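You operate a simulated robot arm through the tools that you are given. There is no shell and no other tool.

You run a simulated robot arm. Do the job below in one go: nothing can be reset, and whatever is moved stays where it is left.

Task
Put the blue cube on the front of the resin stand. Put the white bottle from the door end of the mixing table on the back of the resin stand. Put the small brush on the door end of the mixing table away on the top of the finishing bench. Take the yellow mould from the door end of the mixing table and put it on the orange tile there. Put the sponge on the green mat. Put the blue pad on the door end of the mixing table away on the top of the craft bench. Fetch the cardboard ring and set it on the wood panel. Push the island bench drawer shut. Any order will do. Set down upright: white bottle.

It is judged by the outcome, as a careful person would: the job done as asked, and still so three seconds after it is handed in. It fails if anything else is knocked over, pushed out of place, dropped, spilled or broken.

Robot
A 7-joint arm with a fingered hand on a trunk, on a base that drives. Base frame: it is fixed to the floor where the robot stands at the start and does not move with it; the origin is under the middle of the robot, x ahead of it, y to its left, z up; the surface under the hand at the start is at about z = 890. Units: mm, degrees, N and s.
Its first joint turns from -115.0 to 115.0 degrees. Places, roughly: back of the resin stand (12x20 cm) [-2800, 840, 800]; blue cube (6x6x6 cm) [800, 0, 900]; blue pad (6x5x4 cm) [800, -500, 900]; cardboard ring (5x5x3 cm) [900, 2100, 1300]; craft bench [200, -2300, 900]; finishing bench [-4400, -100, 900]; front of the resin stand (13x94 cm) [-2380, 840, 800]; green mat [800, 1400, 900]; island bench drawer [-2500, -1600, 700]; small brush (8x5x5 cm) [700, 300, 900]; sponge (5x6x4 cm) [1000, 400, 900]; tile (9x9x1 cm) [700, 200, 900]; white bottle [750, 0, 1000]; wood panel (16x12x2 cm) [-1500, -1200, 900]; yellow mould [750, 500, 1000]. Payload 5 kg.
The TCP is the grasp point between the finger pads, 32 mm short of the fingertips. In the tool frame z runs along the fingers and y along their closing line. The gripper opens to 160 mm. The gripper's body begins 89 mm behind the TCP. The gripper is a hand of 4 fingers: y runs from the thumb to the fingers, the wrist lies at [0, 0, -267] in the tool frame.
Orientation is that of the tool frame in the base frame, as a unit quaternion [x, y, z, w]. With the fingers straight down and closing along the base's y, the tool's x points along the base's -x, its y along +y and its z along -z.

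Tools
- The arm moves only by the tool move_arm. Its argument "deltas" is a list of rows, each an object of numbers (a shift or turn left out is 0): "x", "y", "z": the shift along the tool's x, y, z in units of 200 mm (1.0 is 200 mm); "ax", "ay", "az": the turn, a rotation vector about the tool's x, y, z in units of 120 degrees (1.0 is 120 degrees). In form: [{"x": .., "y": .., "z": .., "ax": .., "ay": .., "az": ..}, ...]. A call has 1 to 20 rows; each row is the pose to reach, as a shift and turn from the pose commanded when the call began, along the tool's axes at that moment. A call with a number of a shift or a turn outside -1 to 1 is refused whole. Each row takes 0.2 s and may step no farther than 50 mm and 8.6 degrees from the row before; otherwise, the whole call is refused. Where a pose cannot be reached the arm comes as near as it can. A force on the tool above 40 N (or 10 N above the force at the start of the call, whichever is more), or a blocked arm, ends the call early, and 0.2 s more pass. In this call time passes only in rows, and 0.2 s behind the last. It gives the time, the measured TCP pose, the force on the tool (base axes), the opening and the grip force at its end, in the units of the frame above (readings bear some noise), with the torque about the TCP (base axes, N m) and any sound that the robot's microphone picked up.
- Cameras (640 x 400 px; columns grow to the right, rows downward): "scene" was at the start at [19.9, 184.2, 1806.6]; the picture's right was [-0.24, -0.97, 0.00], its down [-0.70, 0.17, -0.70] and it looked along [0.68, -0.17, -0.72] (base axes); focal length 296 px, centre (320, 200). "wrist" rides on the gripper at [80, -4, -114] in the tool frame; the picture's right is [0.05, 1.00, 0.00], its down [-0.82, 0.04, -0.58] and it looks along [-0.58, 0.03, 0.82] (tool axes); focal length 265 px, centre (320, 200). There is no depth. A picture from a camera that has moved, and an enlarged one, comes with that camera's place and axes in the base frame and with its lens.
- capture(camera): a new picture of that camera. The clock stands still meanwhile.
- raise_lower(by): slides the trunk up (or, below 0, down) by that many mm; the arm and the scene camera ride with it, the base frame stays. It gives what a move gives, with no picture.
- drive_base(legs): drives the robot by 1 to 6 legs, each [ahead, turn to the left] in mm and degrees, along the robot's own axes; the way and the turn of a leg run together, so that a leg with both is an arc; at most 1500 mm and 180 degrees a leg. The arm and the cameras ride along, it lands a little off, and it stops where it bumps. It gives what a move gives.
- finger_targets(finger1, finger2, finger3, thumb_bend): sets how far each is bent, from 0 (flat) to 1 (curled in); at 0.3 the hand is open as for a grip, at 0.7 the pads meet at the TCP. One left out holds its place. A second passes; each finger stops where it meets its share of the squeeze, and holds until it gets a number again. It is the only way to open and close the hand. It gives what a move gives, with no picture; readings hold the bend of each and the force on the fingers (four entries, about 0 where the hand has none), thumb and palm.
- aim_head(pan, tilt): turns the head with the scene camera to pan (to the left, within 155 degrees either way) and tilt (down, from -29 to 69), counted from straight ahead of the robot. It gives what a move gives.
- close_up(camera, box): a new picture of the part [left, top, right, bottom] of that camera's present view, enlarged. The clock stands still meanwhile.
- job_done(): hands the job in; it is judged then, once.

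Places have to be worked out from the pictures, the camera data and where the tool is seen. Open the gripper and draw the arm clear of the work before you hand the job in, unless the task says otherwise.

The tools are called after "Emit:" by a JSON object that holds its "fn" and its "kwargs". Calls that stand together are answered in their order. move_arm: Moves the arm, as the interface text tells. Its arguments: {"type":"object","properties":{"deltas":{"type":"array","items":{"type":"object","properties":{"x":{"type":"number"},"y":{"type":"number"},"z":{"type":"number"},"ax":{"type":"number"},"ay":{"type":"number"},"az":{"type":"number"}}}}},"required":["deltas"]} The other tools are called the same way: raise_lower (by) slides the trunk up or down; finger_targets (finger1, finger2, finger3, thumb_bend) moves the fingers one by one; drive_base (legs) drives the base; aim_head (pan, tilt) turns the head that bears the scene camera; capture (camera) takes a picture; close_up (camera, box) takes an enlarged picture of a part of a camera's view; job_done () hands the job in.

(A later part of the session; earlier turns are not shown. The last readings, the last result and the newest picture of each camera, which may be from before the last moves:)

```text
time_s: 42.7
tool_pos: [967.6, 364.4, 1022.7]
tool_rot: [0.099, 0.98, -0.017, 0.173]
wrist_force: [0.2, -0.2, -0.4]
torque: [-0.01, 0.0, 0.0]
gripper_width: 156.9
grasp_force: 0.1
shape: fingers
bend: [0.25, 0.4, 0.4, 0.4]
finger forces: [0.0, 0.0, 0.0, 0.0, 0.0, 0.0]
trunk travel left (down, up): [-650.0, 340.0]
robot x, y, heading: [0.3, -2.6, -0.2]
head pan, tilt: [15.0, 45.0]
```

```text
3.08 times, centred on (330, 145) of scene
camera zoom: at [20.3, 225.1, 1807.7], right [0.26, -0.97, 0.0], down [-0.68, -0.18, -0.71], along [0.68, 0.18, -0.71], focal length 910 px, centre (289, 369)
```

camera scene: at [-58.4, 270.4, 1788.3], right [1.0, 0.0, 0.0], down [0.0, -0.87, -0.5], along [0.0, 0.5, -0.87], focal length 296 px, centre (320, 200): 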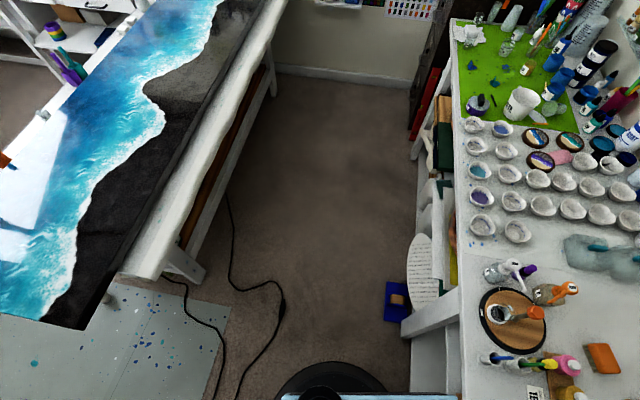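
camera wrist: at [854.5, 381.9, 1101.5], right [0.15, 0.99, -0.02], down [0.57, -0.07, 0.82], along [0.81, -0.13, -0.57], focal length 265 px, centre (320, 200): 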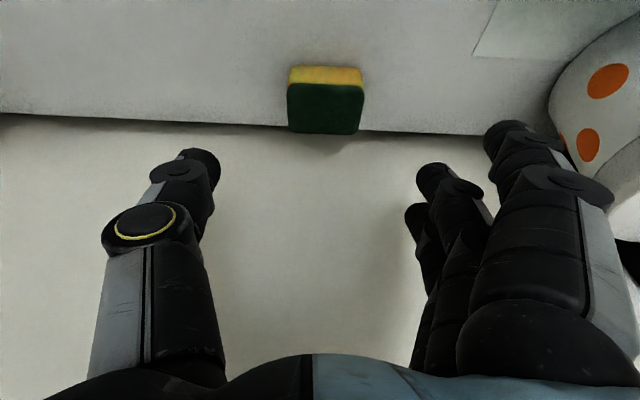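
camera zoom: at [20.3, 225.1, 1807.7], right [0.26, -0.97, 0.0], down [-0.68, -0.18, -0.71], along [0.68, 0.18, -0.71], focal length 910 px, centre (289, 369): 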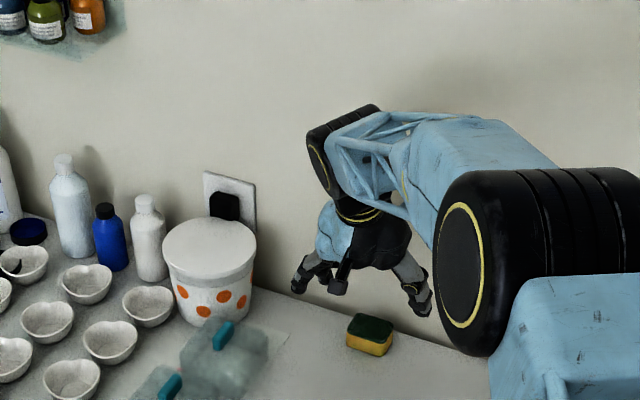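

Finger1 is the near (lower) one, so I open it more to keep it off the table, and descend straight onto the sponge using the middle and far fingers plus thumb.

Emit:
{"fn": "finger_targets", "kwargs": {"finger1": 0.1}}

Emit:
{"fn": "move_arm", "kwargs": {"deltas": [{"x": 0.06, "y": 0.004, "z": 0.18}, {"x": 0.11, "y": 0.008, "z": 0.33}, {"x": 0.134, "y": 0.008, "z": 0.405}]}}

Emit:
{"fn": "capture", "kwargs": {"camera": "wrist"}}

Emit:
{"fn": "close_up", "kwargs": {"camera": "scene", "box": [260, 110, 420, 210]}}

```text
time_s: 43.7
tool_pos: [966.9, 364.6, 1022.9]
tool_rot: [0.099, 0.98, -0.018, 0.172]
wrist_force: [0.1, 0.2, -0.3]
torque: [0.04, -0.01, 0.01]
gripper_width: 175.5
grasp_force: 0.1
shape: fingers
bend: [0.1, 0.4, 0.4, 0.4]
finger forces: [0.0, 0.0, 0.0, 0.1, 0.0, 0.1]
trunk travel left (down, up): [-650.0, 340.0]
robot x, y, heading: [-0.8, 0.4, 0.2]
head pan, tilt: [15.0, 45.0]
```

```text
time_s: 44.5
tool_pos: [971.2, 365.5, 935.2]
tool_rot: [0.098, 0.98, -0.019, 0.173]
wrist_force: [-0.2, -0.2, 0.3]
torque: [0.0, 0.01, 0.0]
gripper_width: 175.6
grasp_force: 0.0
shape: fingers
bend: [0.1, 0.4, 0.4, 0.4]
finger forces: [0.1, 0.0, 0.0, 0.0, 0.1, 0.1]
trunk travel left (down, up): [-650.0, 340.0]
robot x, y, heading: [-0.1, 1.7, 0.0]
head pan, tilt: [15.0, 45.0]
```

```text
taken
camera wrist: at [857.4, 382.9, 1014.7], right [0.15, 0.99, -0.02], down [0.57, -0.07, 0.82], along [0.81, -0.13, -0.57], focal length 265 px, centre (320, 200)
```

wrist: 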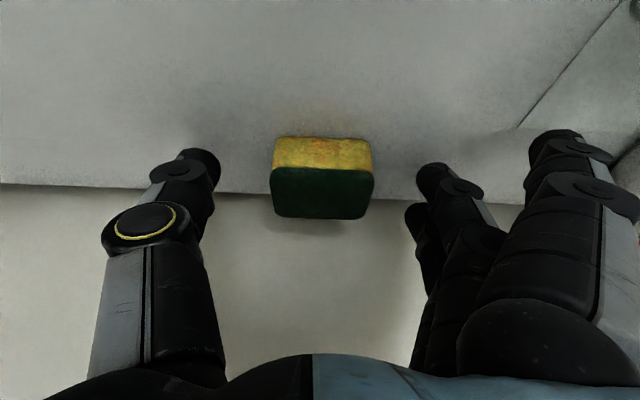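

```text
4.00 times, centred on (340, 160) of scene
camera zoom: at [20.5, 225.2, 1807.7], right [0.26, -0.97, 0.0], down [-0.68, -0.18, -0.71], along [0.68, 0.18, -0.71], focal length 1183 px, centre (240, 360)
```

zoom: 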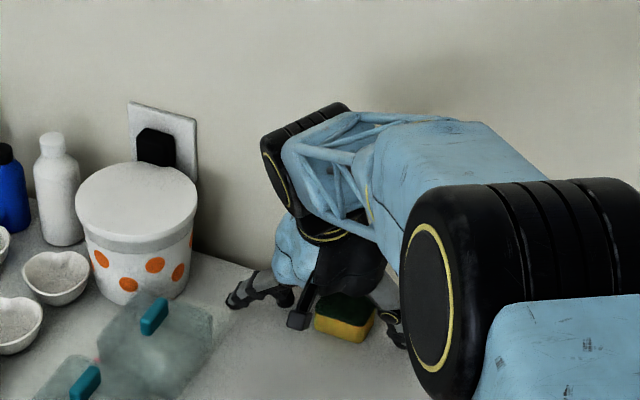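

The sponge is centred between thumb and fingers. I close thumb, middle and far fingers on it.

Emit:
{"fn": "finger_targets", "kwargs": {"finger2": 0.68, "finger3": 0.68, "thumb_bend": 0.68}}

Emit:
{"fn": "capture", "kwargs": {"camera": "wrist"}}

```text
time_s: 45.5
tool_pos: [970.3, 365.4, 935.6]
tool_rot: [0.099, 0.98, -0.018, 0.173]
wrist_force: [0.4, 0.0, 0.2]
torque: [0.01, -0.02, 0.0]
gripper_width: 143.5
grasp_force: 21.4
shape: fingers
bend: [0.1, 0.57, 0.57, 0.61]
finger forces: [0.0, 10.8, 10.8, 0.1, 21.4, 0.0]
trunk travel left (down, up): [-650.0, 340.0]
robot x, y, heading: [0.4, -1.4, 0.1]
head pan, tilt: [15.0, 45.0]
```

```text
taken
camera wrist: at [857.4, 382.7, 1015.2], right [0.15, 0.99, -0.02], down [0.57, -0.07, 0.82], along [0.81, -0.13, -0.57], focal length 265 px, centre (320, 200)
```

wrist: 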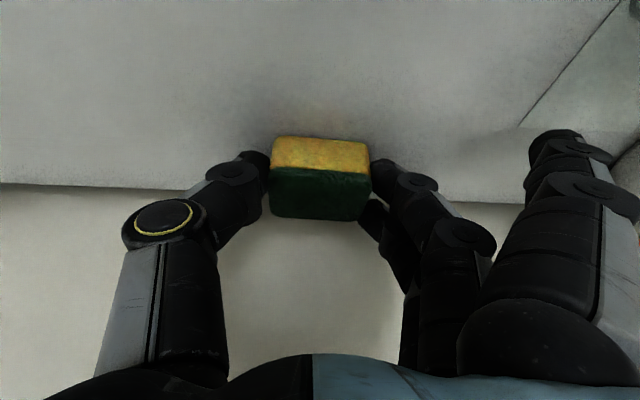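

Firm grip (21 N). I lift straight up 100 mm and check.

Emit:
{"fn": "move_arm", "kwargs": {"deltas": [{"x": -0.04, "z": -0.11}, {"x": -0.1, "z": -0.28}, {"x": -0.171, "z": -0.47}]}}

Emit:
{"fn": "capture", "kwargs": {"camera": "wrist"}}

```text
time_s: 46.3
tool_pos: [970.5, 366.7, 1038.1]
tool_rot: [0.099, 0.98, -0.018, 0.172]
wrist_force: [-0.3, 0.1, -0.5]
torque: [0.01, -0.02, -0.03]
gripper_width: 143.6
grasp_force: 21.7
shape: fingers
bend: [0.1, 0.57, 0.57, 0.61]
finger forces: [0.1, 10.8, 10.6, 0.0, 21.5, 0.0]
trunk travel left (down, up): [-650.0, 340.0]
robot x, y, heading: [-2.3, 1.6, -0.1]
head pan, tilt: [15.0, 45.0]
```

```text
taken
camera wrist: at [858.1, 385.2, 1116.8], right [0.15, 0.99, -0.02], down [0.57, -0.07, 0.82], along [0.81, -0.14, -0.57], focal length 265 px, centre (320, 200)
```

wrist: 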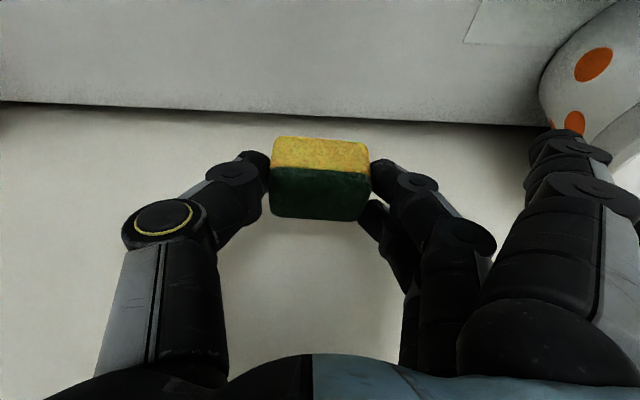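

The sponge is lifted cleanly. I bring it back, un-tilting the hand, to a carry pose close to the robot.

Emit:
{"fn": "move_arm", "kwargs": {"deltas": [{"x": 0.04, "y": -0.1, "z": -0.17, "ay": 0.028}, {"x": 0.12, "y": -0.24, "z": -0.34, "ay": 0.056}, {"x": 0.2, "y": -0.38, "z": -0.5, "ay": 0.083}, {"x": 0.28, "y": -0.5, "z": -0.65, "ay": 0.111}, {"x": 0.36, "y": -0.62, "z": -0.79, "ay": 0.139}, {"x": 0.431, "y": -0.738, "z": -0.913, "ay": 0.1667}]}}

Emit:
{"fn": "move_arm", "kwargs": {"deltas": [{"x": 0.14, "y": -0.15, "z": -0.06}, {"x": 0.28, "y": -0.31, "z": -0.12}, {"x": 0.42, "y": -0.47, "z": -0.18}, {"x": 0.56, "y": -0.63, "z": -0.24}, {"x": 0.7, "y": -0.79, "z": -0.3}, {"x": 0.83, "y": -0.935, "z": -0.35}]}}

Emit:
{"fn": "move_arm", "kwargs": {"deltas": [{"x": 0.12, "y": -0.14, "az": -0.032}, {"x": 0.25, "y": -0.27, "az": -0.064}, {"x": 0.38, "y": -0.4, "az": -0.0958}, {"x": 0.5, "y": -0.5, "az": -0.0958}]}}

Emit:
{"fn": "aim_head", "kwargs": {"pan": 90, "tilt": 45}}

Emit:
{"fn": "capture", "kwargs": {"camera": "scene"}}

```text
time_s: 47.7
tool_pos: [801.1, 250.1, 1181.4]
tool_rot: [0.1, 0.995, 0.0, 0.001]
wrist_force: [-0.9, -0.4, -0.3]
torque: [0.02, -0.01, 0.0]
gripper_width: 143.5
grasp_force: 22.0
shape: fingers
bend: [0.1, 0.57, 0.57, 0.61]
finger forces: [0.0, 10.8, 10.7, 0.0, 21.6, 0.0]
trunk travel left (down, up): [-650.0, 340.0]
robot x, y, heading: [1.3, -1.0, -0.5]
head pan, tilt: [15.0, 45.0]
```

```text
time_s: 49.1
tool_pos: [598.3, 97.4, 1249.5]
tool_rot: [0.101, 0.995, -0.001, 0.0]
wrist_force: [-0.2, 0.0, -0.3]
torque: [-0.02, -0.01, 0.02]
gripper_width: 143.1
grasp_force: 21.6
shape: fingers
bend: [0.1, 0.57, 0.57, 0.61]
finger forces: [0.1, 10.8, 10.6, 0.1, 21.4, 0.0]
trunk travel left (down, up): [-650.0, 340.0]
robot x, y, heading: [1.7, 1.2, 0.2]
head pan, tilt: [15.0, 45.0]
```

```text
time_s: 50.1
tool_pos: [481.1, 22.2, 1250.1]
tool_rot: [-0.001, 1.0, 0.0, 0.001]
wrist_force: [0.3, 0.3, 0.8]
torque: [0.01, -0.03, 0.02]
gripper_width: 143.6
grasp_force: 21.3
shape: fingers
bend: [0.1, 0.57, 0.57, 0.61]
finger forces: [0.0, 10.9, 10.5, 0.1, 21.3, 0.0]
trunk travel left (down, up): [-650.0, 340.0]
robot x, y, heading: [0.5, 0.6, 0.1]
head pan, tilt: [15.0, 45.0]
```

```text
time_s: 51.6
tool_pos: [481.5, 21.7, 1250.3]
tool_rot: [0.0, 1.0, -0.001, 0.0]
wrist_force: [-1.0, -0.4, 0.4]
torque: [0.0, 0.0, 0.0]
gripper_width: 143.2
grasp_force: 21.2
shape: fingers
bend: [0.1, 0.57, 0.57, 0.61]
finger forces: [0.0, 10.8, 10.5, 0.0, 21.3, 0.0]
trunk travel left (down, up): [-650.0, 340.0]
robot x, y, heading: [1.7, -0.2, -0.0]
head pan, tilt: [90.0, 45.0]
```

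```text
taken
camera scene: at [-58.5, 285.0, 1807.7], right [1.0, 0.0, 0.0], down [0.0, -0.71, -0.71], along [0.0, 0.71, -0.71], focal length 296 px, centre (320, 200)
```

scene: 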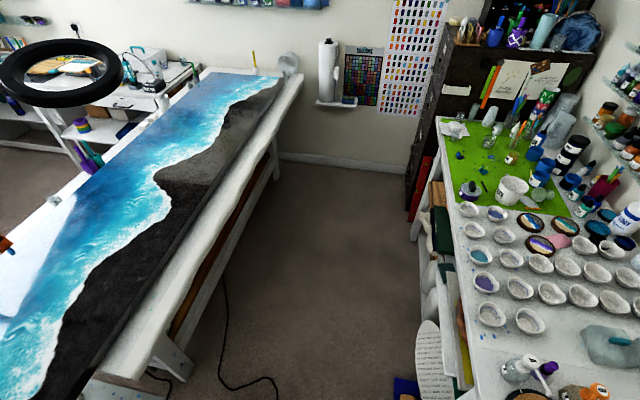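

The passage on the left is clear. I back off 400 mm from the table, turn left 70° and drive about 1 m up the passage toward the green mat.

Emit:
{"fn": "drive_base", "kwargs": {"legs": [[-400, 0]]}}

Emit:
{"fn": "drive_base", "kwargs": {"legs": [[0, 70]]}}

Emit:
{"fn": "aim_head", "kwargs": {"pan": 0, "tilt": 45}}

Emit:
{"fn": "capture", "kwargs": {"camera": "scene"}}

```text
time_s: 54.1
tool_pos: [82.6, 22.7, 1249.2]
tool_rot: [-0.001, 1.0, 0.001, -0.001]
wrist_force: [-0.4, 0.0, -0.3]
torque: [0.0, 0.01, -0.03]
gripper_width: 143.3
grasp_force: 21.0
shape: fingers
bend: [0.1, 0.57, 0.57, 0.61]
finger forces: [0.1, 10.8, 10.6, 0.0, 21.3, 0.0]
trunk travel left (down, up): [-650.0, 340.0]
robot x, y, heading: [-394.4, -2.0, 0.2]
head pan, tilt: [90.0, 45.0]
```

```text
time_s: 57.7
tool_pos: [-261.7, 461.9, 1250.5]
tool_rot: [-0.579, 0.815, 0.0, 0.0]
wrist_force: [0.0, -0.5, -0.3]
torque: [-0.02, -0.02, -0.02]
gripper_width: 143.4
grasp_force: 21.5
shape: fingers
bend: [0.1, 0.57, 0.57, 0.61]
finger forces: [0.0, 10.9, 10.5, 0.0, 21.4, 0.0]
trunk travel left (down, up): [-650.0, 340.0]
robot x, y, heading: [-401.1, 1.2, 70.9]
head pan, tilt: [90.0, 45.0]
```

```text
time_s: 59.4
tool_pos: [-260.3, 462.5, 1249.3]
tool_rot: [-0.579, 0.815, 0.0, -0.001]
wrist_force: [0.1, -0.3, 0.5]
torque: [-0.01, -0.03, -0.04]
gripper_width: 143.6
grasp_force: 21.0
shape: fingers
bend: [0.1, 0.57, 0.57, 0.61]
finger forces: [0.0, 10.8, 10.4, 0.0, 21.4, 0.0]
trunk travel left (down, up): [-650.0, 340.0]
robot x, y, heading: [-401.0, -1.0, 70.9]
head pan, tilt: [0.0, 45.0]
```

```text
taken
camera scene: at [-582.4, 87.2, 1807.7], right [0.94, -0.33, 0.0], down [-0.23, -0.67, -0.71], along [0.23, 0.67, -0.71], focal length 296 px, centre (320, 200)
```

scene: 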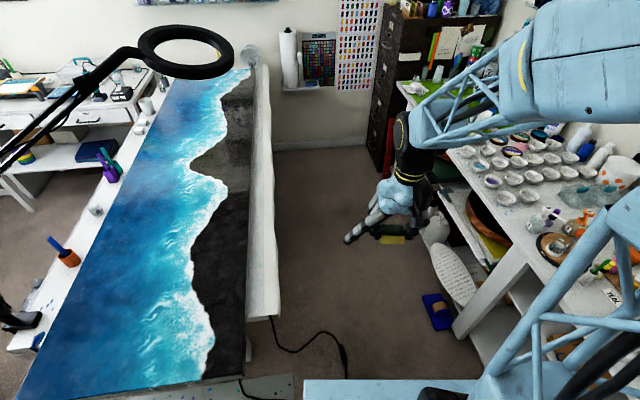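

The route ahead is clear: about 65 mm at the ocean table's corner on the left, and ample room on the right. I drive 1040 mm ahead.

Emit:
{"fn": "drive_base", "kwargs": {"legs": [[1040, 0]]}}

Emit:
{"fn": "aim_head", "kwargs": {"pan": -45, "tilt": 45}}

Emit:
{"fn": "capture", "kwargs": {"camera": "scene"}}

```text
time_s: 64.8
tool_pos: [99.9, 1446.0, 1249.6]
tool_rot: [-0.572, 0.82, -0.001, 0.0]
wrist_force: [-0.2, -0.2, -0.1]
torque: [0.01, 0.0, 0.02]
gripper_width: 143.2
grasp_force: 21.4
shape: fingers
bend: [0.1, 0.57, 0.57, 0.61]
finger forces: [0.1, 10.9, 10.6, 0.1, 21.3, 0.0]
trunk travel left (down, up): [-650.0, 340.0]
robot x, y, heading: [-46.9, 985.7, 69.7]
head pan, tilt: [0.0, 45.0]
```

```text
time_s: 65.9
tool_pos: [99.8, 1444.9, 1250.5]
tool_rot: [-0.573, 0.82, 0.0, 0.0]
wrist_force: [-0.1, 0.2, -0.6]
torque: [0.02, 0.02, 0.04]
gripper_width: 143.4
grasp_force: 21.4
shape: fingers
bend: [0.1, 0.57, 0.57, 0.61]
finger forces: [0.1, 10.9, 10.5, 0.0, 21.5, 0.1]
trunk travel left (down, up): [-650.0, 340.0]
robot x, y, heading: [-43.3, 987.2, 69.9]
head pan, tilt: [-45.0, 45.0]
```

```text
taken
camera scene: at [-182.1, 1034.1, 1807.7], right [0.42, -0.91, 0.0], down [-0.64, -0.3, -0.71], along [0.64, 0.3, -0.71], focal length 296 px, centre (320, 200)
```

scene: 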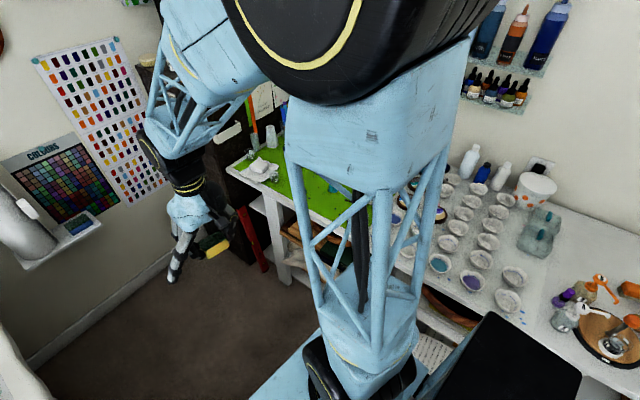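

The arm blocks the head's view of the mat, so I swing the hand (sponge at z≈1250, above everything) over toward the mat and look down with the wrist camera.

Emit:
{"fn": "move_arm", "kwargs": {"deltas": [{"y": -0.22}, {"y": -0.44, "x": -0.02}, {"y": -0.66, "x": -0.04}, {"y": -0.88, "x": -0.06}]}}

Emit:
{"fn": "move_arm", "kwargs": {"deltas": [{"y": -0.22}, {"y": -0.44, "x": -0.02}, {"y": -0.66, "x": -0.04}, {"y": -0.88, "x": -0.06}]}}

Emit:
{"fn": "capture", "kwargs": {"camera": "wrist"}}

Emit:
{"fn": "capture", "kwargs": {"camera": "scene"}}

```text
time_s: 66.9
tool_pos: [270.5, 1395.2, 1249.2]
tool_rot: [-0.573, 0.819, 0.001, 0.0]
wrist_force: [-0.2, -0.7, 0.0]
torque: [-0.01, 0.02, 0.02]
gripper_width: 143.5
grasp_force: 21.2
shape: fingers
bend: [0.1, 0.57, 0.57, 0.61]
finger forces: [0.0, 10.9, 10.4, 0.0, 21.3, 0.1]
trunk travel left (down, up): [-650.0, 340.0]
robot x, y, heading: [-49.0, 984.5, 69.7]
head pan, tilt: [-45.0, 45.0]
```

```text
time_s: 67.9
tool_pos: [438.9, 1347.8, 1248.1]
tool_rot: [-0.573, 0.82, 0.0, 0.0]
wrist_force: [-0.5, 0.6, -0.7]
torque: [0.03, 0.05, 0.0]
gripper_width: 143.1
grasp_force: 21.3
shape: fingers
bend: [0.1, 0.57, 0.57, 0.61]
finger forces: [0.1, 10.9, 10.4, 0.0, 21.3, 0.0]
trunk travel left (down, up): [-650.0, 340.0]
robot x, y, heading: [-44.9, 985.5, 69.8]
head pan, tilt: [-45.0, 45.0]
```

```text
taken
camera wrist: at [415.5, 1269.2, 1361.4], right [-0.96, 0.29, 0.0], down [0.24, 0.78, 0.58], along [0.17, 0.55, -0.82], focal length 265 px, centre (320, 200)
```

wrist: 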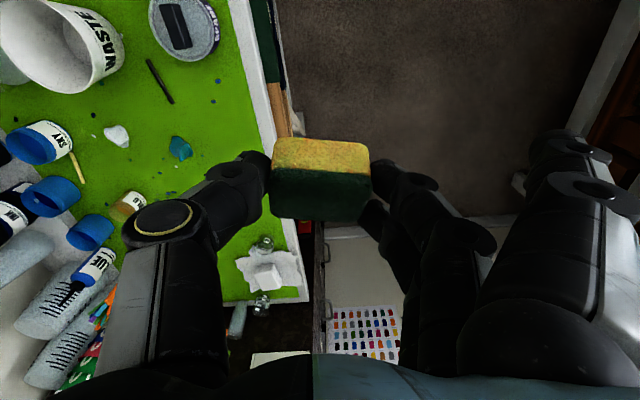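

```text
taken
camera scene: at [-180.1, 1033.9, 1807.9], right [0.42, -0.91, 0.0], down [-0.64, -0.3, -0.71], along [0.64, 0.3, -0.71], focal length 296 px, centre (320, 200)
```

scene: 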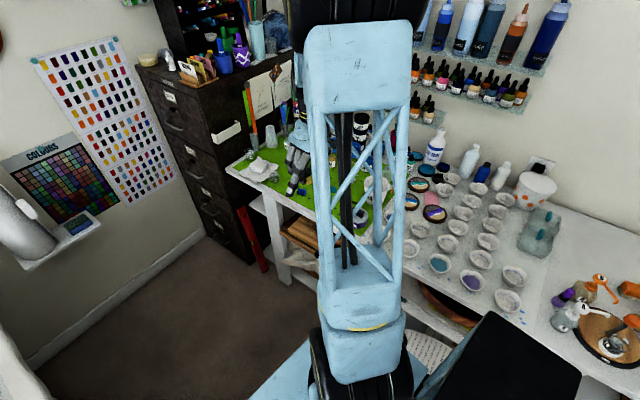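

I can see the mat: free area around [638,1383] between the front edge, the teal bit at [735,1400] and the purple tub at [601,1221]. I move above it, turning the hand so the closing line runs along y.

Emit:
{"fn": "move_arm", "kwargs": {"deltas": [{"x": -0.056, "y": -0.097, "z": 0.08, "az": 0.0646}, {"x": -0.113, "y": -0.194, "z": 0.16, "az": 0.1293}, {"x": -0.169, "y": -0.291, "z": 0.25, "az": 0.1939}, {"x": -0.225, "y": -0.388, "z": 0.33, "az": 0.2585}, {"x": -0.282, "y": -0.485, "z": 0.41, "az": 0.3232}, {"x": -0.338, "y": -0.582, "z": 0.49, "az": 0.3878}, {"x": -0.394, "y": -0.679, "z": 0.58, "az": 0.4524}, {"x": -0.45, "y": -0.776, "z": 0.66, "az": 0.5171}, {"x": -0.507, "y": -0.873, "z": 0.74, "az": 0.5817}]}}

Emit:
{"fn": "capture", "kwargs": {"camera": "wrist"}}

Emit:
{"fn": "capture", "kwargs": {"camera": "scene"}}

```text
time_s: 69.9
tool_pos: [639.0, 1382.4, 1101.9]
tool_rot: [0.001, 1.0, 0.0, 0.0]
wrist_force: [0.7, 0.8, 0.4]
torque: [0.02, 0.05, 0.02]
gripper_width: 143.2
grasp_force: 21.7
shape: fingers
bend: [0.1, 0.57, 0.57, 0.61]
finger forces: [0.1, 10.9, 10.3, 0.1, 21.3, 0.0]
trunk travel left (down, up): [-650.0, 340.0]
robot x, y, heading: [-44.9, 986.8, 69.6]
head pan, tilt: [-45.0, 45.0]
```

```text
taken
camera wrist: at [558.8, 1376.7, 1214.9], right [-0.05, 1.0, 0.0], down [0.82, 0.04, 0.58], along [0.58, 0.03, -0.82], focal length 265 px, centre (320, 200)
```

wrist: 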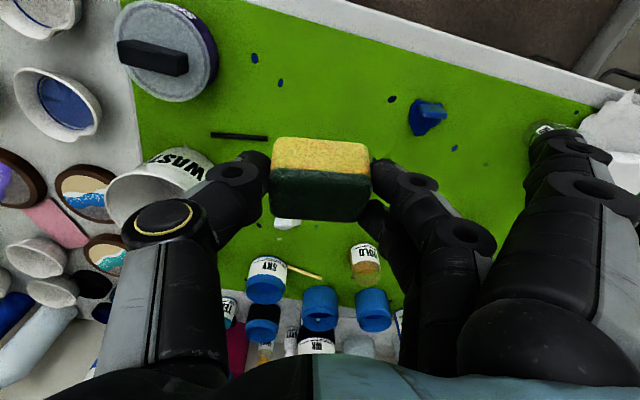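

```text
taken
camera scene: at [-180.6, 1034.3, 1807.8], right [0.42, -0.91, 0.0], down [-0.64, -0.3, -0.71], along [0.64, 0.3, -0.71], focal length 296 px, centre (320, 200)
```

scene: 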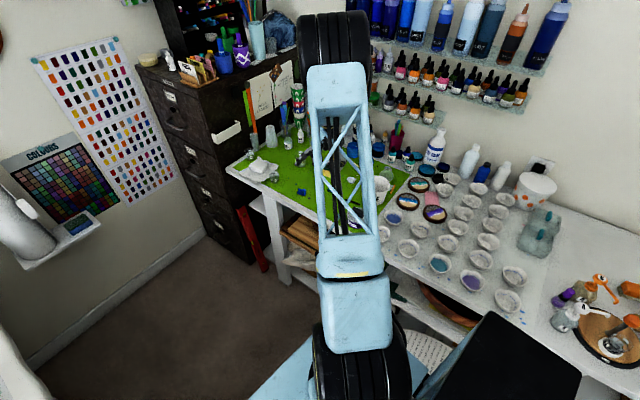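

The drop spot directly below is clear. Since the sponge was gripped with a 20° tilt, I tilt the tool 20° forward again so it lands flat, then lower to just above the mat.

Emit:
{"fn": "move_arm", "kwargs": {"deltas": [{"ay": -0.0556}, {"ay": -0.1111}, {"ay": -0.1667}]}}

Emit:
{"fn": "move_arm", "kwargs": {"deltas": [{"x": 0.08, "z": 0.22}, {"x": 0.16, "z": 0.44}, {"x": 0.23, "z": 0.632}, {"x": 0.267, "z": 0.733}]}}

Emit:
{"fn": "capture", "kwargs": {"camera": "wrist"}}

```text
time_s: 70.7
tool_pos: [637.3, 1382.4, 1102.3]
tool_rot: [0.0, 0.985, 0.0, 0.175]
wrist_force: [-0.4, 0.1, -0.5]
torque: [0.02, -0.03, 0.0]
gripper_width: 143.2
grasp_force: 21.7
shape: fingers
bend: [0.1, 0.57, 0.57, 0.61]
finger forces: [0.0, 10.9, 10.3, 0.1, 21.2, 0.1]
trunk travel left (down, up): [-650.0, 340.0]
robot x, y, heading: [-48.4, 983.5, 70.0]
head pan, tilt: [-45.0, 45.0]
```

```text
time_s: 71.7
tool_pos: [636.2, 1381.4, 945.3]
tool_rot: [-0.001, 0.985, 0.0, 0.174]
wrist_force: [0.3, 0.4, 0.0]
torque: [0.0, 0.0, -0.01]
gripper_width: 143.3
grasp_force: 20.8
shape: fingers
bend: [0.1, 0.57, 0.57, 0.61]
finger forces: [0.1, 11.0, 10.2, 0.0, 21.2, 0.0]
trunk travel left (down, up): [-650.0, 340.0]
robot x, y, heading: [-49.7, 987.8, 69.8]
head pan, tilt: [-45.0, 45.0]
```

```text
taken
camera wrist: at [522.6, 1376.1, 1023.0], right [-0.05, 1.0, -0.02], down [0.57, 0.04, 0.82], along [0.82, 0.03, -0.57], focal length 265 px, centre (320, 200)
```

wrist: 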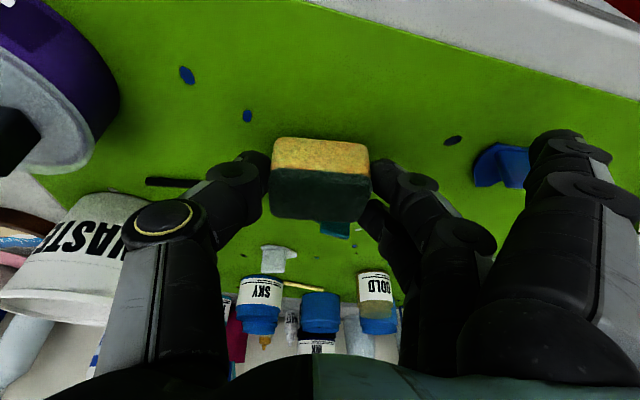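

Sponge is level just above the mat; finger1 has about 10 mm clearance to the blue bit. I lower the last millimetres in small steps until contact.

Emit:
{"fn": "move_arm", "kwargs": {"deltas": [{"x": 0.0068, "z": 0.0188}, {"x": 0.0103, "z": 0.0282}]}}

```text
time_s: 72.3
tool_pos: [636.8, 1382.3, 939.7]
tool_rot: [0.0, 0.985, 0.0, 0.173]
wrist_force: [-0.7, 0.8, 0.3]
torque: [0.0, -0.01, 0.04]
gripper_width: 143.5
grasp_force: 21.2
shape: fingers
bend: [0.1, 0.57, 0.57, 0.61]
finger forces: [0.0, 10.8, 10.2, 0.0, 21.1, 0.1]
trunk travel left (down, up): [-650.0, 340.0]
robot x, y, heading: [-43.6, 983.3, 69.8]
head pan, tilt: [-45.0, 45.0]
```

Emit:
{"fn": "move_arm", "kwargs": {"deltas": [{"x": 0.0034, "z": 0.0094}, {"x": 0.0068, "z": 0.0188}]}}

```text
time_s: 72.9
tool_pos: [637.5, 1383.1, 936.5]
tool_rot: [0.0, 0.985, 0.0, 0.174]
wrist_force: [0.0, 0.6, 3.8]
torque: [-0.08, -0.02, 0.01]
gripper_width: 143.4
grasp_force: 21.8
shape: fingers
bend: [0.1, 0.57, 0.57, 0.62]
finger forces: [0.0, 11.0, 10.8, 0.0, 21.8, 0.0]
trunk travel left (down, up): [-650.0, 340.0]
robot x, y, heading: [-47.7, 983.7, 70.0]
head pan, tilt: [-45.0, 45.0]
```

Light contact (3.8 N). I release and rise straight up.

Emit:
{"fn": "finger_targets", "kwargs": {"finger2": 0.42, "finger3": 0.42, "thumb_bend": 0.42}}

Emit:
{"fn": "capture", "kwargs": {"camera": "wrist"}}

Emit:
{"fn": "move_arm", "kwargs": {"deltas": [{"x": -0.034, "z": -0.094}, {"x": -0.103, "z": -0.282}, {"x": -0.188, "z": -0.517}, {"x": -0.267, "z": -0.733}, {"x": -0.34, "z": -0.94}]}}

Emit:
{"fn": "capture", "kwargs": {"camera": "wrist"}}

```text
time_s: 73.9
tool_pos: [636.9, 1381.7, 936.3]
tool_rot: [-0.001, 0.985, 0.001, 0.174]
wrist_force: [1.3, -0.7, -0.2]
torque: [-0.01, 0.02, -0.05]
gripper_width: 172.0
grasp_force: 0.1
shape: fingers
bend: [0.1, 0.42, 0.42, 0.42]
finger forces: [0.0, 0.0, 0.0, 0.0, 0.0, 0.0]
trunk travel left (down, up): [-650.0, 340.0]
robot x, y, heading: [-48.3, 984.4, 70.0]
head pan, tilt: [-45.0, 45.0]
```

```text
taken
camera wrist: at [522.5, 1376.2, 1014.7], right [-0.05, 1.0, -0.02], down [0.57, 0.04, 0.82], along [0.82, 0.03, -0.57], focal length 265 px, centre (320, 200)
```

wrist: 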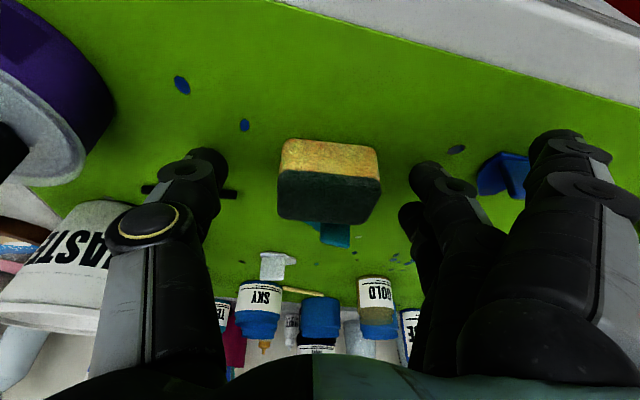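

```text
time_s: 75.1
tool_pos: [636.8, 1381.9, 1136.4]
tool_rot: [-0.001, 0.985, 0.0, 0.174]
wrist_force: [-0.9, -1.2, -0.2]
torque: [0.01, -0.02, 0.03]
gripper_width: 171.7
grasp_force: 0.0
shape: fingers
bend: [0.1, 0.42, 0.42, 0.42]
finger forces: [0.0, 0.0, 0.0, 0.1, 0.0, 0.0]
trunk travel left (down, up): [-650.0, 340.0]
robot x, y, heading: [-48.9, 985.3, 69.7]
head pan, tilt: [-45.0, 45.0]
```

```text
taken
camera wrist: at [523.0, 1375.6, 1215.4], right [-0.05, 1.0, -0.02], down [0.57, 0.04, 0.82], along [0.82, 0.03, -0.57], focal length 265 px, centre (320, 200)
```

wrist: 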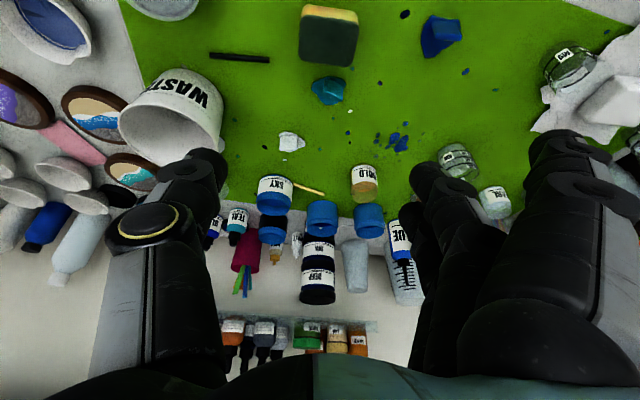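

The sponge is flat on the mat and the bits around it are undisturbed. Now I look at the cabinet top for the cardboard ring.

Emit:
{"fn": "aim_head", "kwargs": {"pan": -25, "tilt": 25}}

Emit:
{"fn": "capture", "kwargs": {"camera": "scene"}}

Emit:
{"fn": "close_up", "kwargs": {"camera": "scene", "box": [200, 80, 400, 205]}}

```text
time_s: 75.9
tool_pos: [638.7, 1381.8, 1134.8]
tool_rot: [0.0, 0.985, -0.001, 0.174]
wrist_force: [0.5, -0.4, -0.6]
torque: [0.01, -0.01, -0.02]
gripper_width: 171.9
grasp_force: 0.1
shape: fingers
bend: [0.1, 0.42, 0.42, 0.42]
finger forces: [0.0, 0.1, 0.0, 0.1, 0.0, 0.0]
trunk travel left (down, up): [-650.0, 340.0]
robot x, y, heading: [-47.6, 987.8, 69.7]
head pan, tilt: [-25.0, 25.0]
```

```text
taken
camera scene: at [-190.0, 1064.8, 1838.3], right [0.7, -0.71, 0.0], down [-0.3, -0.3, -0.91], along [0.64, 0.64, -0.42], focal length 296 px, centre (320, 200)
```

scene: 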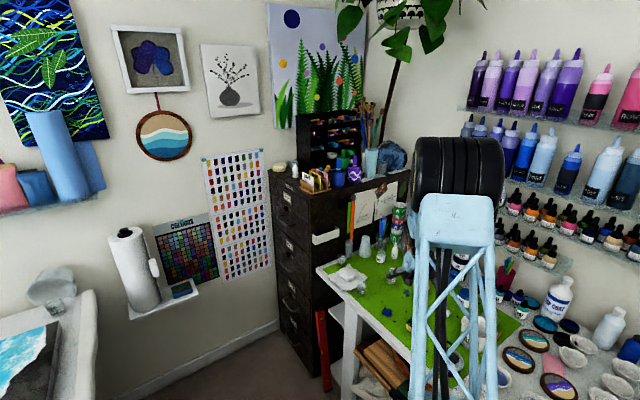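

```text
3.20 times, centred on (300, 142) of scene
camera zoom: at [-190.0, 1064.8, 1838.3], right [0.7, -0.71, 0.0], down [-0.3, -0.3, -0.91], along [0.64, 0.64, -0.42], focal length 946 px, centre (384, 384)
```

zoom: 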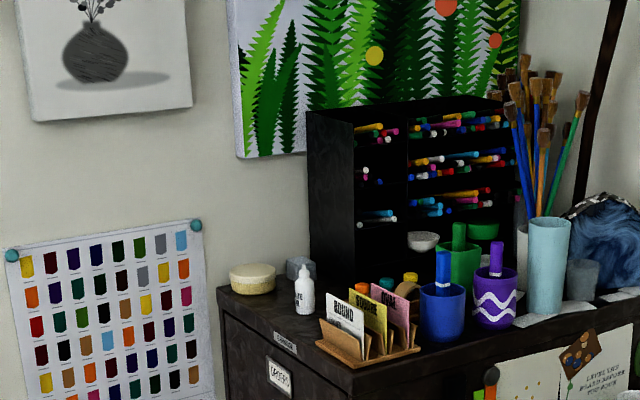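

The beige piece at the cabinet's left end looks too big; the ring is probably behind the card holder. I retract the arm and raise the trunk before driving further up the passage for a top view.

Emit:
{"fn": "move_arm", "kwargs": {"deltas": [{"x": 0.06, "z": -0.18, "ay": 0.033}, {"x": 0.12, "z": -0.36, "ay": 0.067}, {"x": 0.18, "z": -0.55, "ay": 0.1}, {"x": 0.245, "z": -0.73, "ay": 0.133}, {"x": 0.3075, "z": -0.91, "ay": 0.1667}]}}

Emit:
{"fn": "move_arm", "kwargs": {"deltas": [{"x": 0.24, "y": 0.05}, {"x": 0.48, "y": 0.1}, {"x": 0.72, "y": 0.15}, {"x": 0.96, "y": 0.2}]}}

Emit:
{"fn": "move_arm", "kwargs": {"deltas": [{"x": 0.15, "y": 0.1}, {"x": 0.3, "y": 0.2}]}}

Emit:
{"fn": "raise_lower", "kwargs": {"by": 250}}

Emit:
{"fn": "finger_targets", "kwargs": {"finger1": 0.42}}

Emit:
{"fn": "aim_head", "kwargs": {"pan": 0, "tilt": 50}}

Emit:
{"fn": "capture", "kwargs": {"camera": "scene"}}

```text
time_s: 77.1
tool_pos: [515.9, 1383.0, 1288.6]
tool_rot: [-0.001, 1.0, 0.0, 0.0]
wrist_force: [0.1, -0.2, 0.9]
torque: [0.02, -0.03, 0.0]
gripper_width: 171.8
grasp_force: 0.0
shape: fingers
bend: [0.1, 0.42, 0.42, 0.42]
finger forces: [0.0, 0.0, 0.0, 0.0, 0.1, 0.0]
trunk travel left (down, up): [-650.0, 340.0]
robot x, y, heading: [-47.6, 984.5, 69.7]
head pan, tilt: [-25.0, 25.0]
```

```text
time_s: 78.1
tool_pos: [321.3, 1423.5, 1286.2]
tool_rot: [0.001, 1.0, 0.001, 0.001]
wrist_force: [0.6, 0.1, 0.5]
torque: [0.05, -0.03, -0.03]
gripper_width: 171.6
grasp_force: 0.0
shape: fingers
bend: [0.1, 0.42, 0.42, 0.42]
finger forces: [0.0, 0.0, 0.0, 0.0, 0.1, 0.1]
trunk travel left (down, up): [-650.0, 340.0]
robot x, y, heading: [-48.2, 984.4, 70.1]
head pan, tilt: [-25.0, 25.0]
```

```text
time_s: 78.7
tool_pos: [264.3, 1461.4, 1285.0]
tool_rot: [-0.001, 1.0, 0.0, 0.0]
wrist_force: [0.1, 0.3, 0.3]
torque: [0.01, -0.01, 0.0]
gripper_width: 171.9
grasp_force: 0.1
shape: fingers
bend: [0.1, 0.42, 0.42, 0.42]
finger forces: [0.0, 0.1, 0.0, 0.0, 0.0, 0.1]
trunk travel left (down, up): [-650.0, 340.0]
robot x, y, heading: [-47.3, 984.9, 69.7]
head pan, tilt: [-25.0, 25.0]
```

```text
time_s: 81.3
tool_pos: [263.9, 1463.2, 1534.2]
tool_rot: [-0.001, 1.0, 0.0, 0.0]
wrist_force: [0.1, 0.2, -1.6]
torque: [0.01, -0.03, -0.01]
gripper_width: 171.9
grasp_force: 0.1
shape: fingers
bend: [0.1, 0.42, 0.42, 0.42]
finger forces: [0.1, 0.0, 0.0, 0.1, 0.1, 0.0]
trunk travel left (down, up): [-900.0, 90.0]
robot x, y, heading: [-47.1, 987.1, 69.7]
head pan, tilt: [-25.0, 25.0]
```

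```text
time_s: 82.3
tool_pos: [264.0, 1461.6, 1535.5]
tool_rot: [-0.001, 1.0, -0.001, 0.0]
wrist_force: [0.4, 1.0, 0.4]
torque: [-0.02, -0.02, 0.02]
gripper_width: 123.4
grasp_force: 0.1
shape: fingers
bend: [0.42, 0.42, 0.42, 0.42]
finger forces: [0.0, 0.0, 0.1, 0.1, 0.0, 0.0]
trunk travel left (down, up): [-900.0, 90.0]
robot x, y, heading: [-47.6, 983.5, 69.6]
head pan, tilt: [-25.0, 25.0]
```

```text
time_s: 83.2
tool_pos: [264.0, 1462.1, 1535.4]
tool_rot: [0.0, 1.0, 0.0, 0.0]
wrist_force: [-1.2, 1.2, -0.4]
torque: [0.0, -0.01, 0.03]
gripper_width: 123.4
grasp_force: 0.0
shape: fingers
bend: [0.42, 0.42, 0.42, 0.42]
finger forces: [0.1, 0.0, 0.0, 0.1, 0.0, 0.0]
trunk travel left (down, up): [-900.0, 90.0]
robot x, y, heading: [-47.7, 988.4, 69.8]
head pan, tilt: [0.0, 50.0]
```

```text
taken
camera scene: at [-229.0, 1072.1, 2050.9], right [0.94, -0.35, 0.0], down [-0.26, -0.72, -0.64], along [0.22, 0.6, -0.77], focal length 296 px, centre (320, 200)
```

scene: 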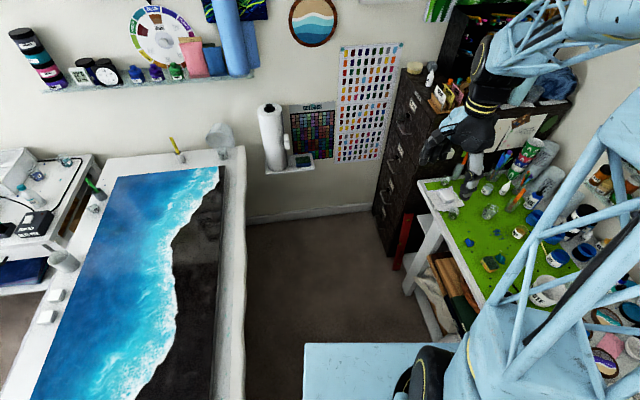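

The base reaches about 470 mm ahead of its centre. An arc of 690 mm with 8.5° left keeps at least 130 mm from the table corner and cabinet, so I drive it.

Emit:
{"fn": "drive_base", "kwargs": {"legs": [[690, 8.5]]}}

Emit:
{"fn": "capture", "kwargs": {"camera": "scene"}}

Emit:
{"fn": "capture", "kwargs": {"camera": "wrist"}}

```text
time_s: 86.9
tool_pos: [386.9, 2151.6, 1534.9]
tool_rot: [-0.068, 0.998, 0.0, 0.0]
wrist_force: [0.6, -0.5, 0.1]
torque: [-0.01, -0.01, 0.0]
gripper_width: 123.5
grasp_force: 0.1
shape: fingers
bend: [0.42, 0.42, 0.42, 0.42]
finger forces: [0.1, 0.0, 0.0, 0.0, 0.0, 0.0]
trunk travel left (down, up): [-900.0, 90.0]
robot x, y, heading: [146.5, 1639.4, 77.6]
head pan, tilt: [0.0, 50.0]
```

```text
taken
camera scene: at [-48.1, 1699.6, 2050.8], right [0.98, -0.22, 0.0], down [-0.17, -0.75, -0.64], along [0.14, 0.63, -0.77], focal length 296 px, centre (320, 200)
```

scene: 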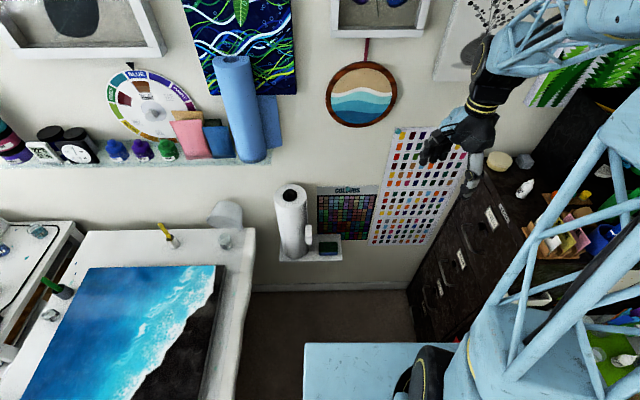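

```text
taken
camera wrist: at [308.9, 2136.2, 1648.7], right [-0.19, 0.98, 0.0], down [0.8, 0.15, 0.58], along [0.57, 0.11, -0.82], focal length 265 px, centre (320, 200)
```

wrist: 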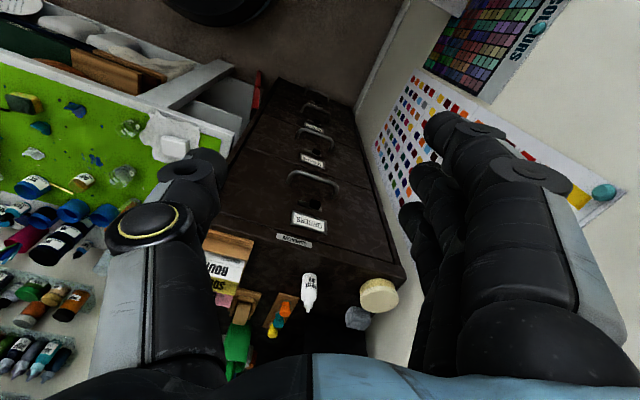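

I zoom the wrist view onto the cabinet top where the ring should be.

Emit:
{"fn": "close_up", "kwargs": {"camera": "wrist", "box": [190, 220, 410, 360]}}

Emit:
{"fn": "close_up", "kwargs": {"camera": "scene", "box": [460, 100, 640, 320]}}

```text
2.86 times, centred on (300, 290) of wrist
camera zoom: at [308.9, 2136.2, 1648.7], right [-0.19, 0.98, 0.0], down [0.8, 0.15, 0.58], along [0.57, 0.11, -0.82], focal length 758 px, centre (377, -57)
```

zoom: 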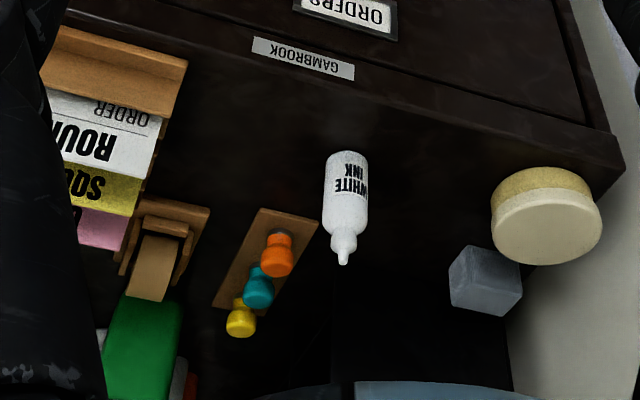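

```text
1.82 times, centred on (550, 210) of scene
camera zoom: at [-48.1, 1699.6, 2050.8], right [0.98, -0.22, 0.0], down [-0.17, -0.75, -0.64], along [0.14, 0.63, -0.77], focal length 538 px, centre (-98, 182)
```

zoom: 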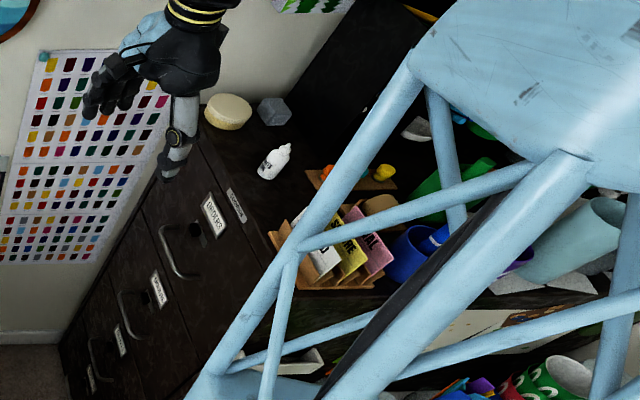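

A tan ring-like piece sits behind the card holder at about [872,2069,1310], matching the given place. I move the hand over the cabinet at z≈1575 for a closer look.

Emit:
{"fn": "move_arm", "kwargs": {"deltas": [{"x": -0.22, "y": -0.08, "z": -0.05}, {"x": -0.44, "y": -0.16, "z": -0.1}, {"x": -0.66, "y": -0.24, "z": -0.15}, {"x": -0.88, "y": -0.32, "z": -0.2}]}}

Emit:
{"fn": "move_arm", "kwargs": {"deltas": [{"x": -0.17, "y": -0.08}, {"x": -0.34, "y": -0.16}]}}

Emit:
{"fn": "capture", "kwargs": {"camera": "wrist"}}

```text
time_s: 87.9
tool_pos: [571.9, 2112.8, 1576.4]
tool_rot: [-0.068, 0.998, -0.001, 0.0]
wrist_force: [0.3, 0.5, 0.2]
torque: [0.03, 0.07, -0.01]
gripper_width: 123.3
grasp_force: 0.0
shape: fingers
bend: [0.42, 0.42, 0.42, 0.42]
finger forces: [0.0, 0.0, 0.0, 0.1, 0.0, 0.0]
trunk travel left (down, up): [-900.0, 90.0]
robot x, y, heading: [146.6, 1644.1, 77.3]
head pan, tilt: [0.0, 50.0]
```

```text
time_s: 88.5
tool_pos: [643.0, 2091.9, 1575.5]
tool_rot: [-0.067, 0.998, -0.001, -0.001]
wrist_force: [0.2, -1.1, -0.2]
torque: [-0.01, 0.01, -0.01]
gripper_width: 123.5
grasp_force: 0.1
shape: fingers
bend: [0.42, 0.42, 0.42, 0.42]
finger forces: [0.0, 0.0, 0.0, 0.0, 0.0, 0.0]
trunk travel left (down, up): [-900.0, 90.0]
robot x, y, heading: [148.2, 1638.3, 77.5]
head pan, tilt: [0.0, 50.0]
```

```text
taken
camera wrist: at [564.4, 2075.4, 1689.1], right [-0.19, 0.98, 0.0], down [0.8, 0.15, 0.58], along [0.57, 0.11, -0.82], focal length 265 px, centre (320, 200)
```

wrist: 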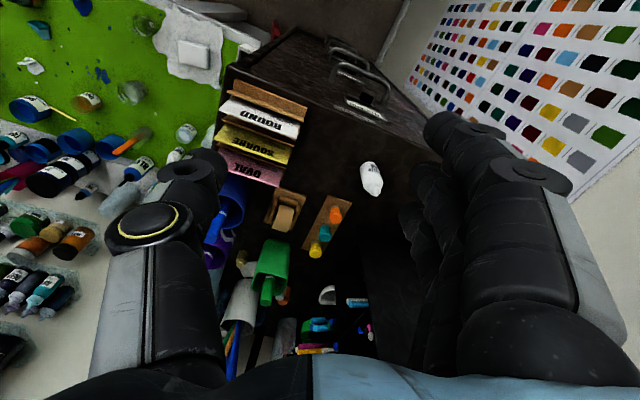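

Emit:
{"fn": "close_up", "kwargs": {"camera": "wrist", "box": [210, 150, 390, 270]}}

Emit:
{"fn": "close_up", "kwargs": {"camera": "wrist", "box": [250, 175, 350, 260]}}

```text
3.33 times, centred on (300, 210) of wrist
camera zoom: at [564.4, 2075.4, 1689.1], right [-0.19, 0.98, 0.0], down [0.8, 0.15, 0.58], along [0.57, 0.11, -0.82], focal length 885 px, centre (387, 167)
```

zoom: 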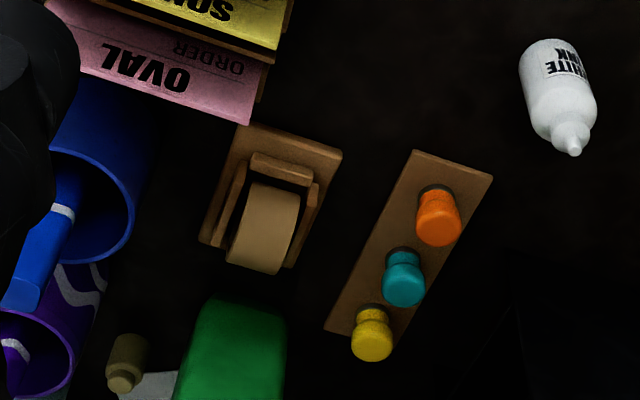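

```text
4.71 times, centred on (300, 218) of wrist
camera zoom: at [564.4, 2075.4, 1689.1], right [-0.19, 0.98, 0.0], down [0.8, 0.15, 0.58], along [0.57, 0.11, -0.82], focal length 1249 px, centre (414, 118)
```

zoom: 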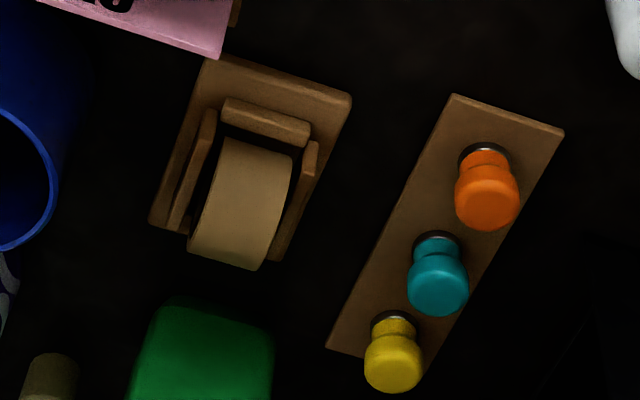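

The cardboard ring stands on edge in a small wooden cradle, centre about [893,2068,1296], axis roughly along the room's y; cups are about 65–85 mm away on the sides. I'll grip it across its diameter (closing along room x, fingers toward the cards), so I yaw the hand by 73° here and move above it.

Emit:
{"fn": "move_arm", "kwargs": {"deltas": [{"az": -0.0675}, {"az": -0.135}, {"az": -0.2025}, {"az": -0.27}, {"az": -0.3375}, {"az": -0.405}, {"az": -0.4725}, {"az": -0.54}, {"az": -0.607}]}}

Emit:
{"fn": "capture", "kwargs": {"camera": "wrist"}}

```text
time_s: 90.5
tool_pos: [641.5, 2089.0, 1575.8]
tool_rot: [-0.646, 0.763, 0.0, 0.0]
wrist_force: [-0.2, -1.0, 0.1]
torque: [0.0, 0.0, -0.01]
gripper_width: 123.4
grasp_force: 0.0
shape: fingers
bend: [0.42, 0.42, 0.42, 0.42]
finger forces: [0.0, 0.0, 0.0, 0.0, 0.1, 0.0]
trunk travel left (down, up): [-900.0, 90.0]
robot x, y, heading: [145.4, 1640.3, 77.6]
head pan, tilt: [0.0, 50.0]
```

```text
taken
camera wrist: at [634.0, 2007.8, 1688.8], right [-0.99, 0.11, 0.0], down [0.09, 0.81, 0.58], along [0.06, 0.57, -0.82], focal length 265 px, centre (320, 200)
```

wrist: 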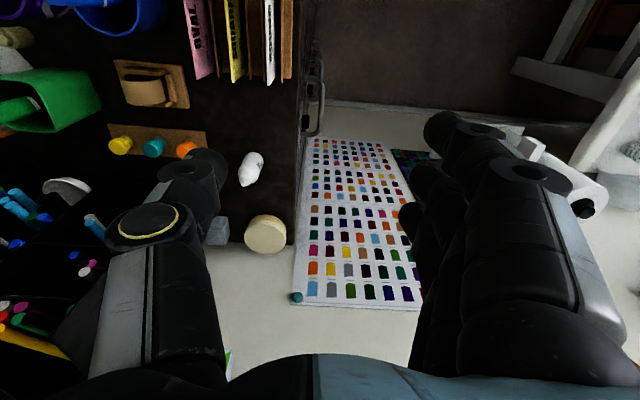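

Emit:
{"fn": "close_up", "kwargs": {"camera": "wrist", "box": [60, 20, 260, 170]}}

```text
2.67 times, centred on (160, 95) of wrist
camera zoom: at [634.0, 2007.8, 1688.8], right [-0.99, 0.11, 0.0], down [0.09, 0.81, 0.58], along [0.06, 0.57, -0.82], focal length 708 px, centre (747, 480)
```

zoom: 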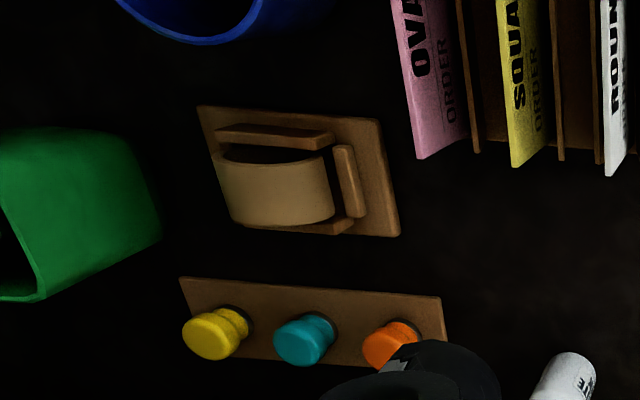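

Now a clear side view: ring centre about [888,2067,1297] with free gaps of 50+ mm on both x sides. I pre-shape to a narrower opening and move over it at z≈1480.

Emit:
{"fn": "finger_targets", "kwargs": {"finger1": 0.48, "finger2": 0.5, "finger3": 0.48, "thumb_bend": 0.5}}

Emit:
{"fn": "move_arm", "kwargs": {"deltas": [{"x": -0.02, "y": -0.24}, {"x": -0.04, "y": -0.48}, {"x": -0.06, "y": -0.72}, {"x": -0.08, "y": -0.95}]}}

Emit:
{"fn": "move_arm", "kwargs": {"deltas": [{"x": -0.01, "y": -0.14, "z": 0.15}, {"x": -0.0175, "y": -0.283, "z": 0.3}]}}

Emit:
{"fn": "capture", "kwargs": {"camera": "wrist"}}

```text
time_s: 91.5
tool_pos: [642.8, 2089.4, 1574.6]
tool_rot: [-0.647, 0.763, 0.0, 0.0]
wrist_force: [-0.1, 0.0, -0.3]
torque: [0.02, 0.0, 0.02]
gripper_width: 96.0
grasp_force: 0.1
shape: fingers
bend: [0.48, 0.5, 0.48, 0.5]
finger forces: [0.1, 0.0, 0.0, 0.1, 0.1, 0.1]
trunk travel left (down, up): [-900.0, 90.0]
robot x, y, heading: [144.1, 1641.3, 77.5]
head pan, tilt: [0.0, 50.0]
```

```text
time_s: 92.5
tool_pos: [838.0, 2073.9, 1573.6]
tool_rot: [-0.647, 0.763, 0.001, -0.002]
wrist_force: [1.2, 0.7, -0.3]
torque: [0.03, 0.07, 0.04]
gripper_width: 96.0
grasp_force: 0.1
shape: fingers
bend: [0.48, 0.5, 0.48, 0.5]
finger forces: [0.1, 0.1, 0.1, 0.0, 0.0, 0.0]
trunk travel left (down, up): [-900.0, 90.0]
robot x, y, heading: [147.5, 1639.7, 77.3]
head pan, tilt: [0.0, 50.0]
```

```text
time_s: 93.1
tool_pos: [891.3, 2069.4, 1514.7]
tool_rot: [-0.647, 0.763, 0.0, 0.0]
wrist_force: [1.0, 1.0, 0.9]
torque: [-0.02, 0.02, 0.02]
gripper_width: 95.9
grasp_force: 0.2
shape: fingers
bend: [0.48, 0.5, 0.48, 0.5]
finger forces: [0.1, 0.0, 0.0, 0.0, 0.0, 0.0]
trunk travel left (down, up): [-900.0, 90.0]
robot x, y, heading: [146.5, 1640.9, 77.6]
head pan, tilt: [0.0, 50.0]
```

```text
taken
camera wrist: at [882.7, 1988.0, 1628.3], right [-0.99, 0.11, 0.0], down [0.09, 0.81, 0.58], along [0.07, 0.57, -0.82], focal length 265 px, centre (320, 200)
```

wrist: 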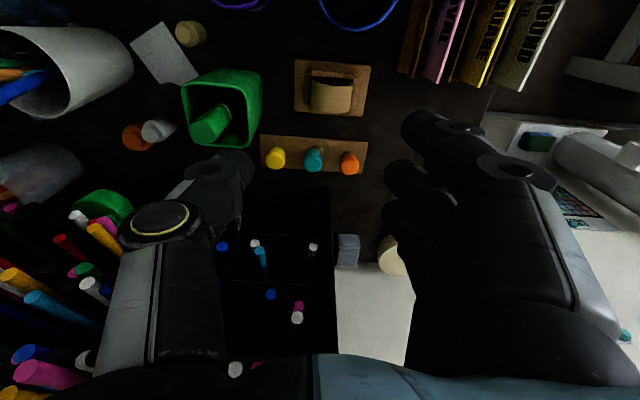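

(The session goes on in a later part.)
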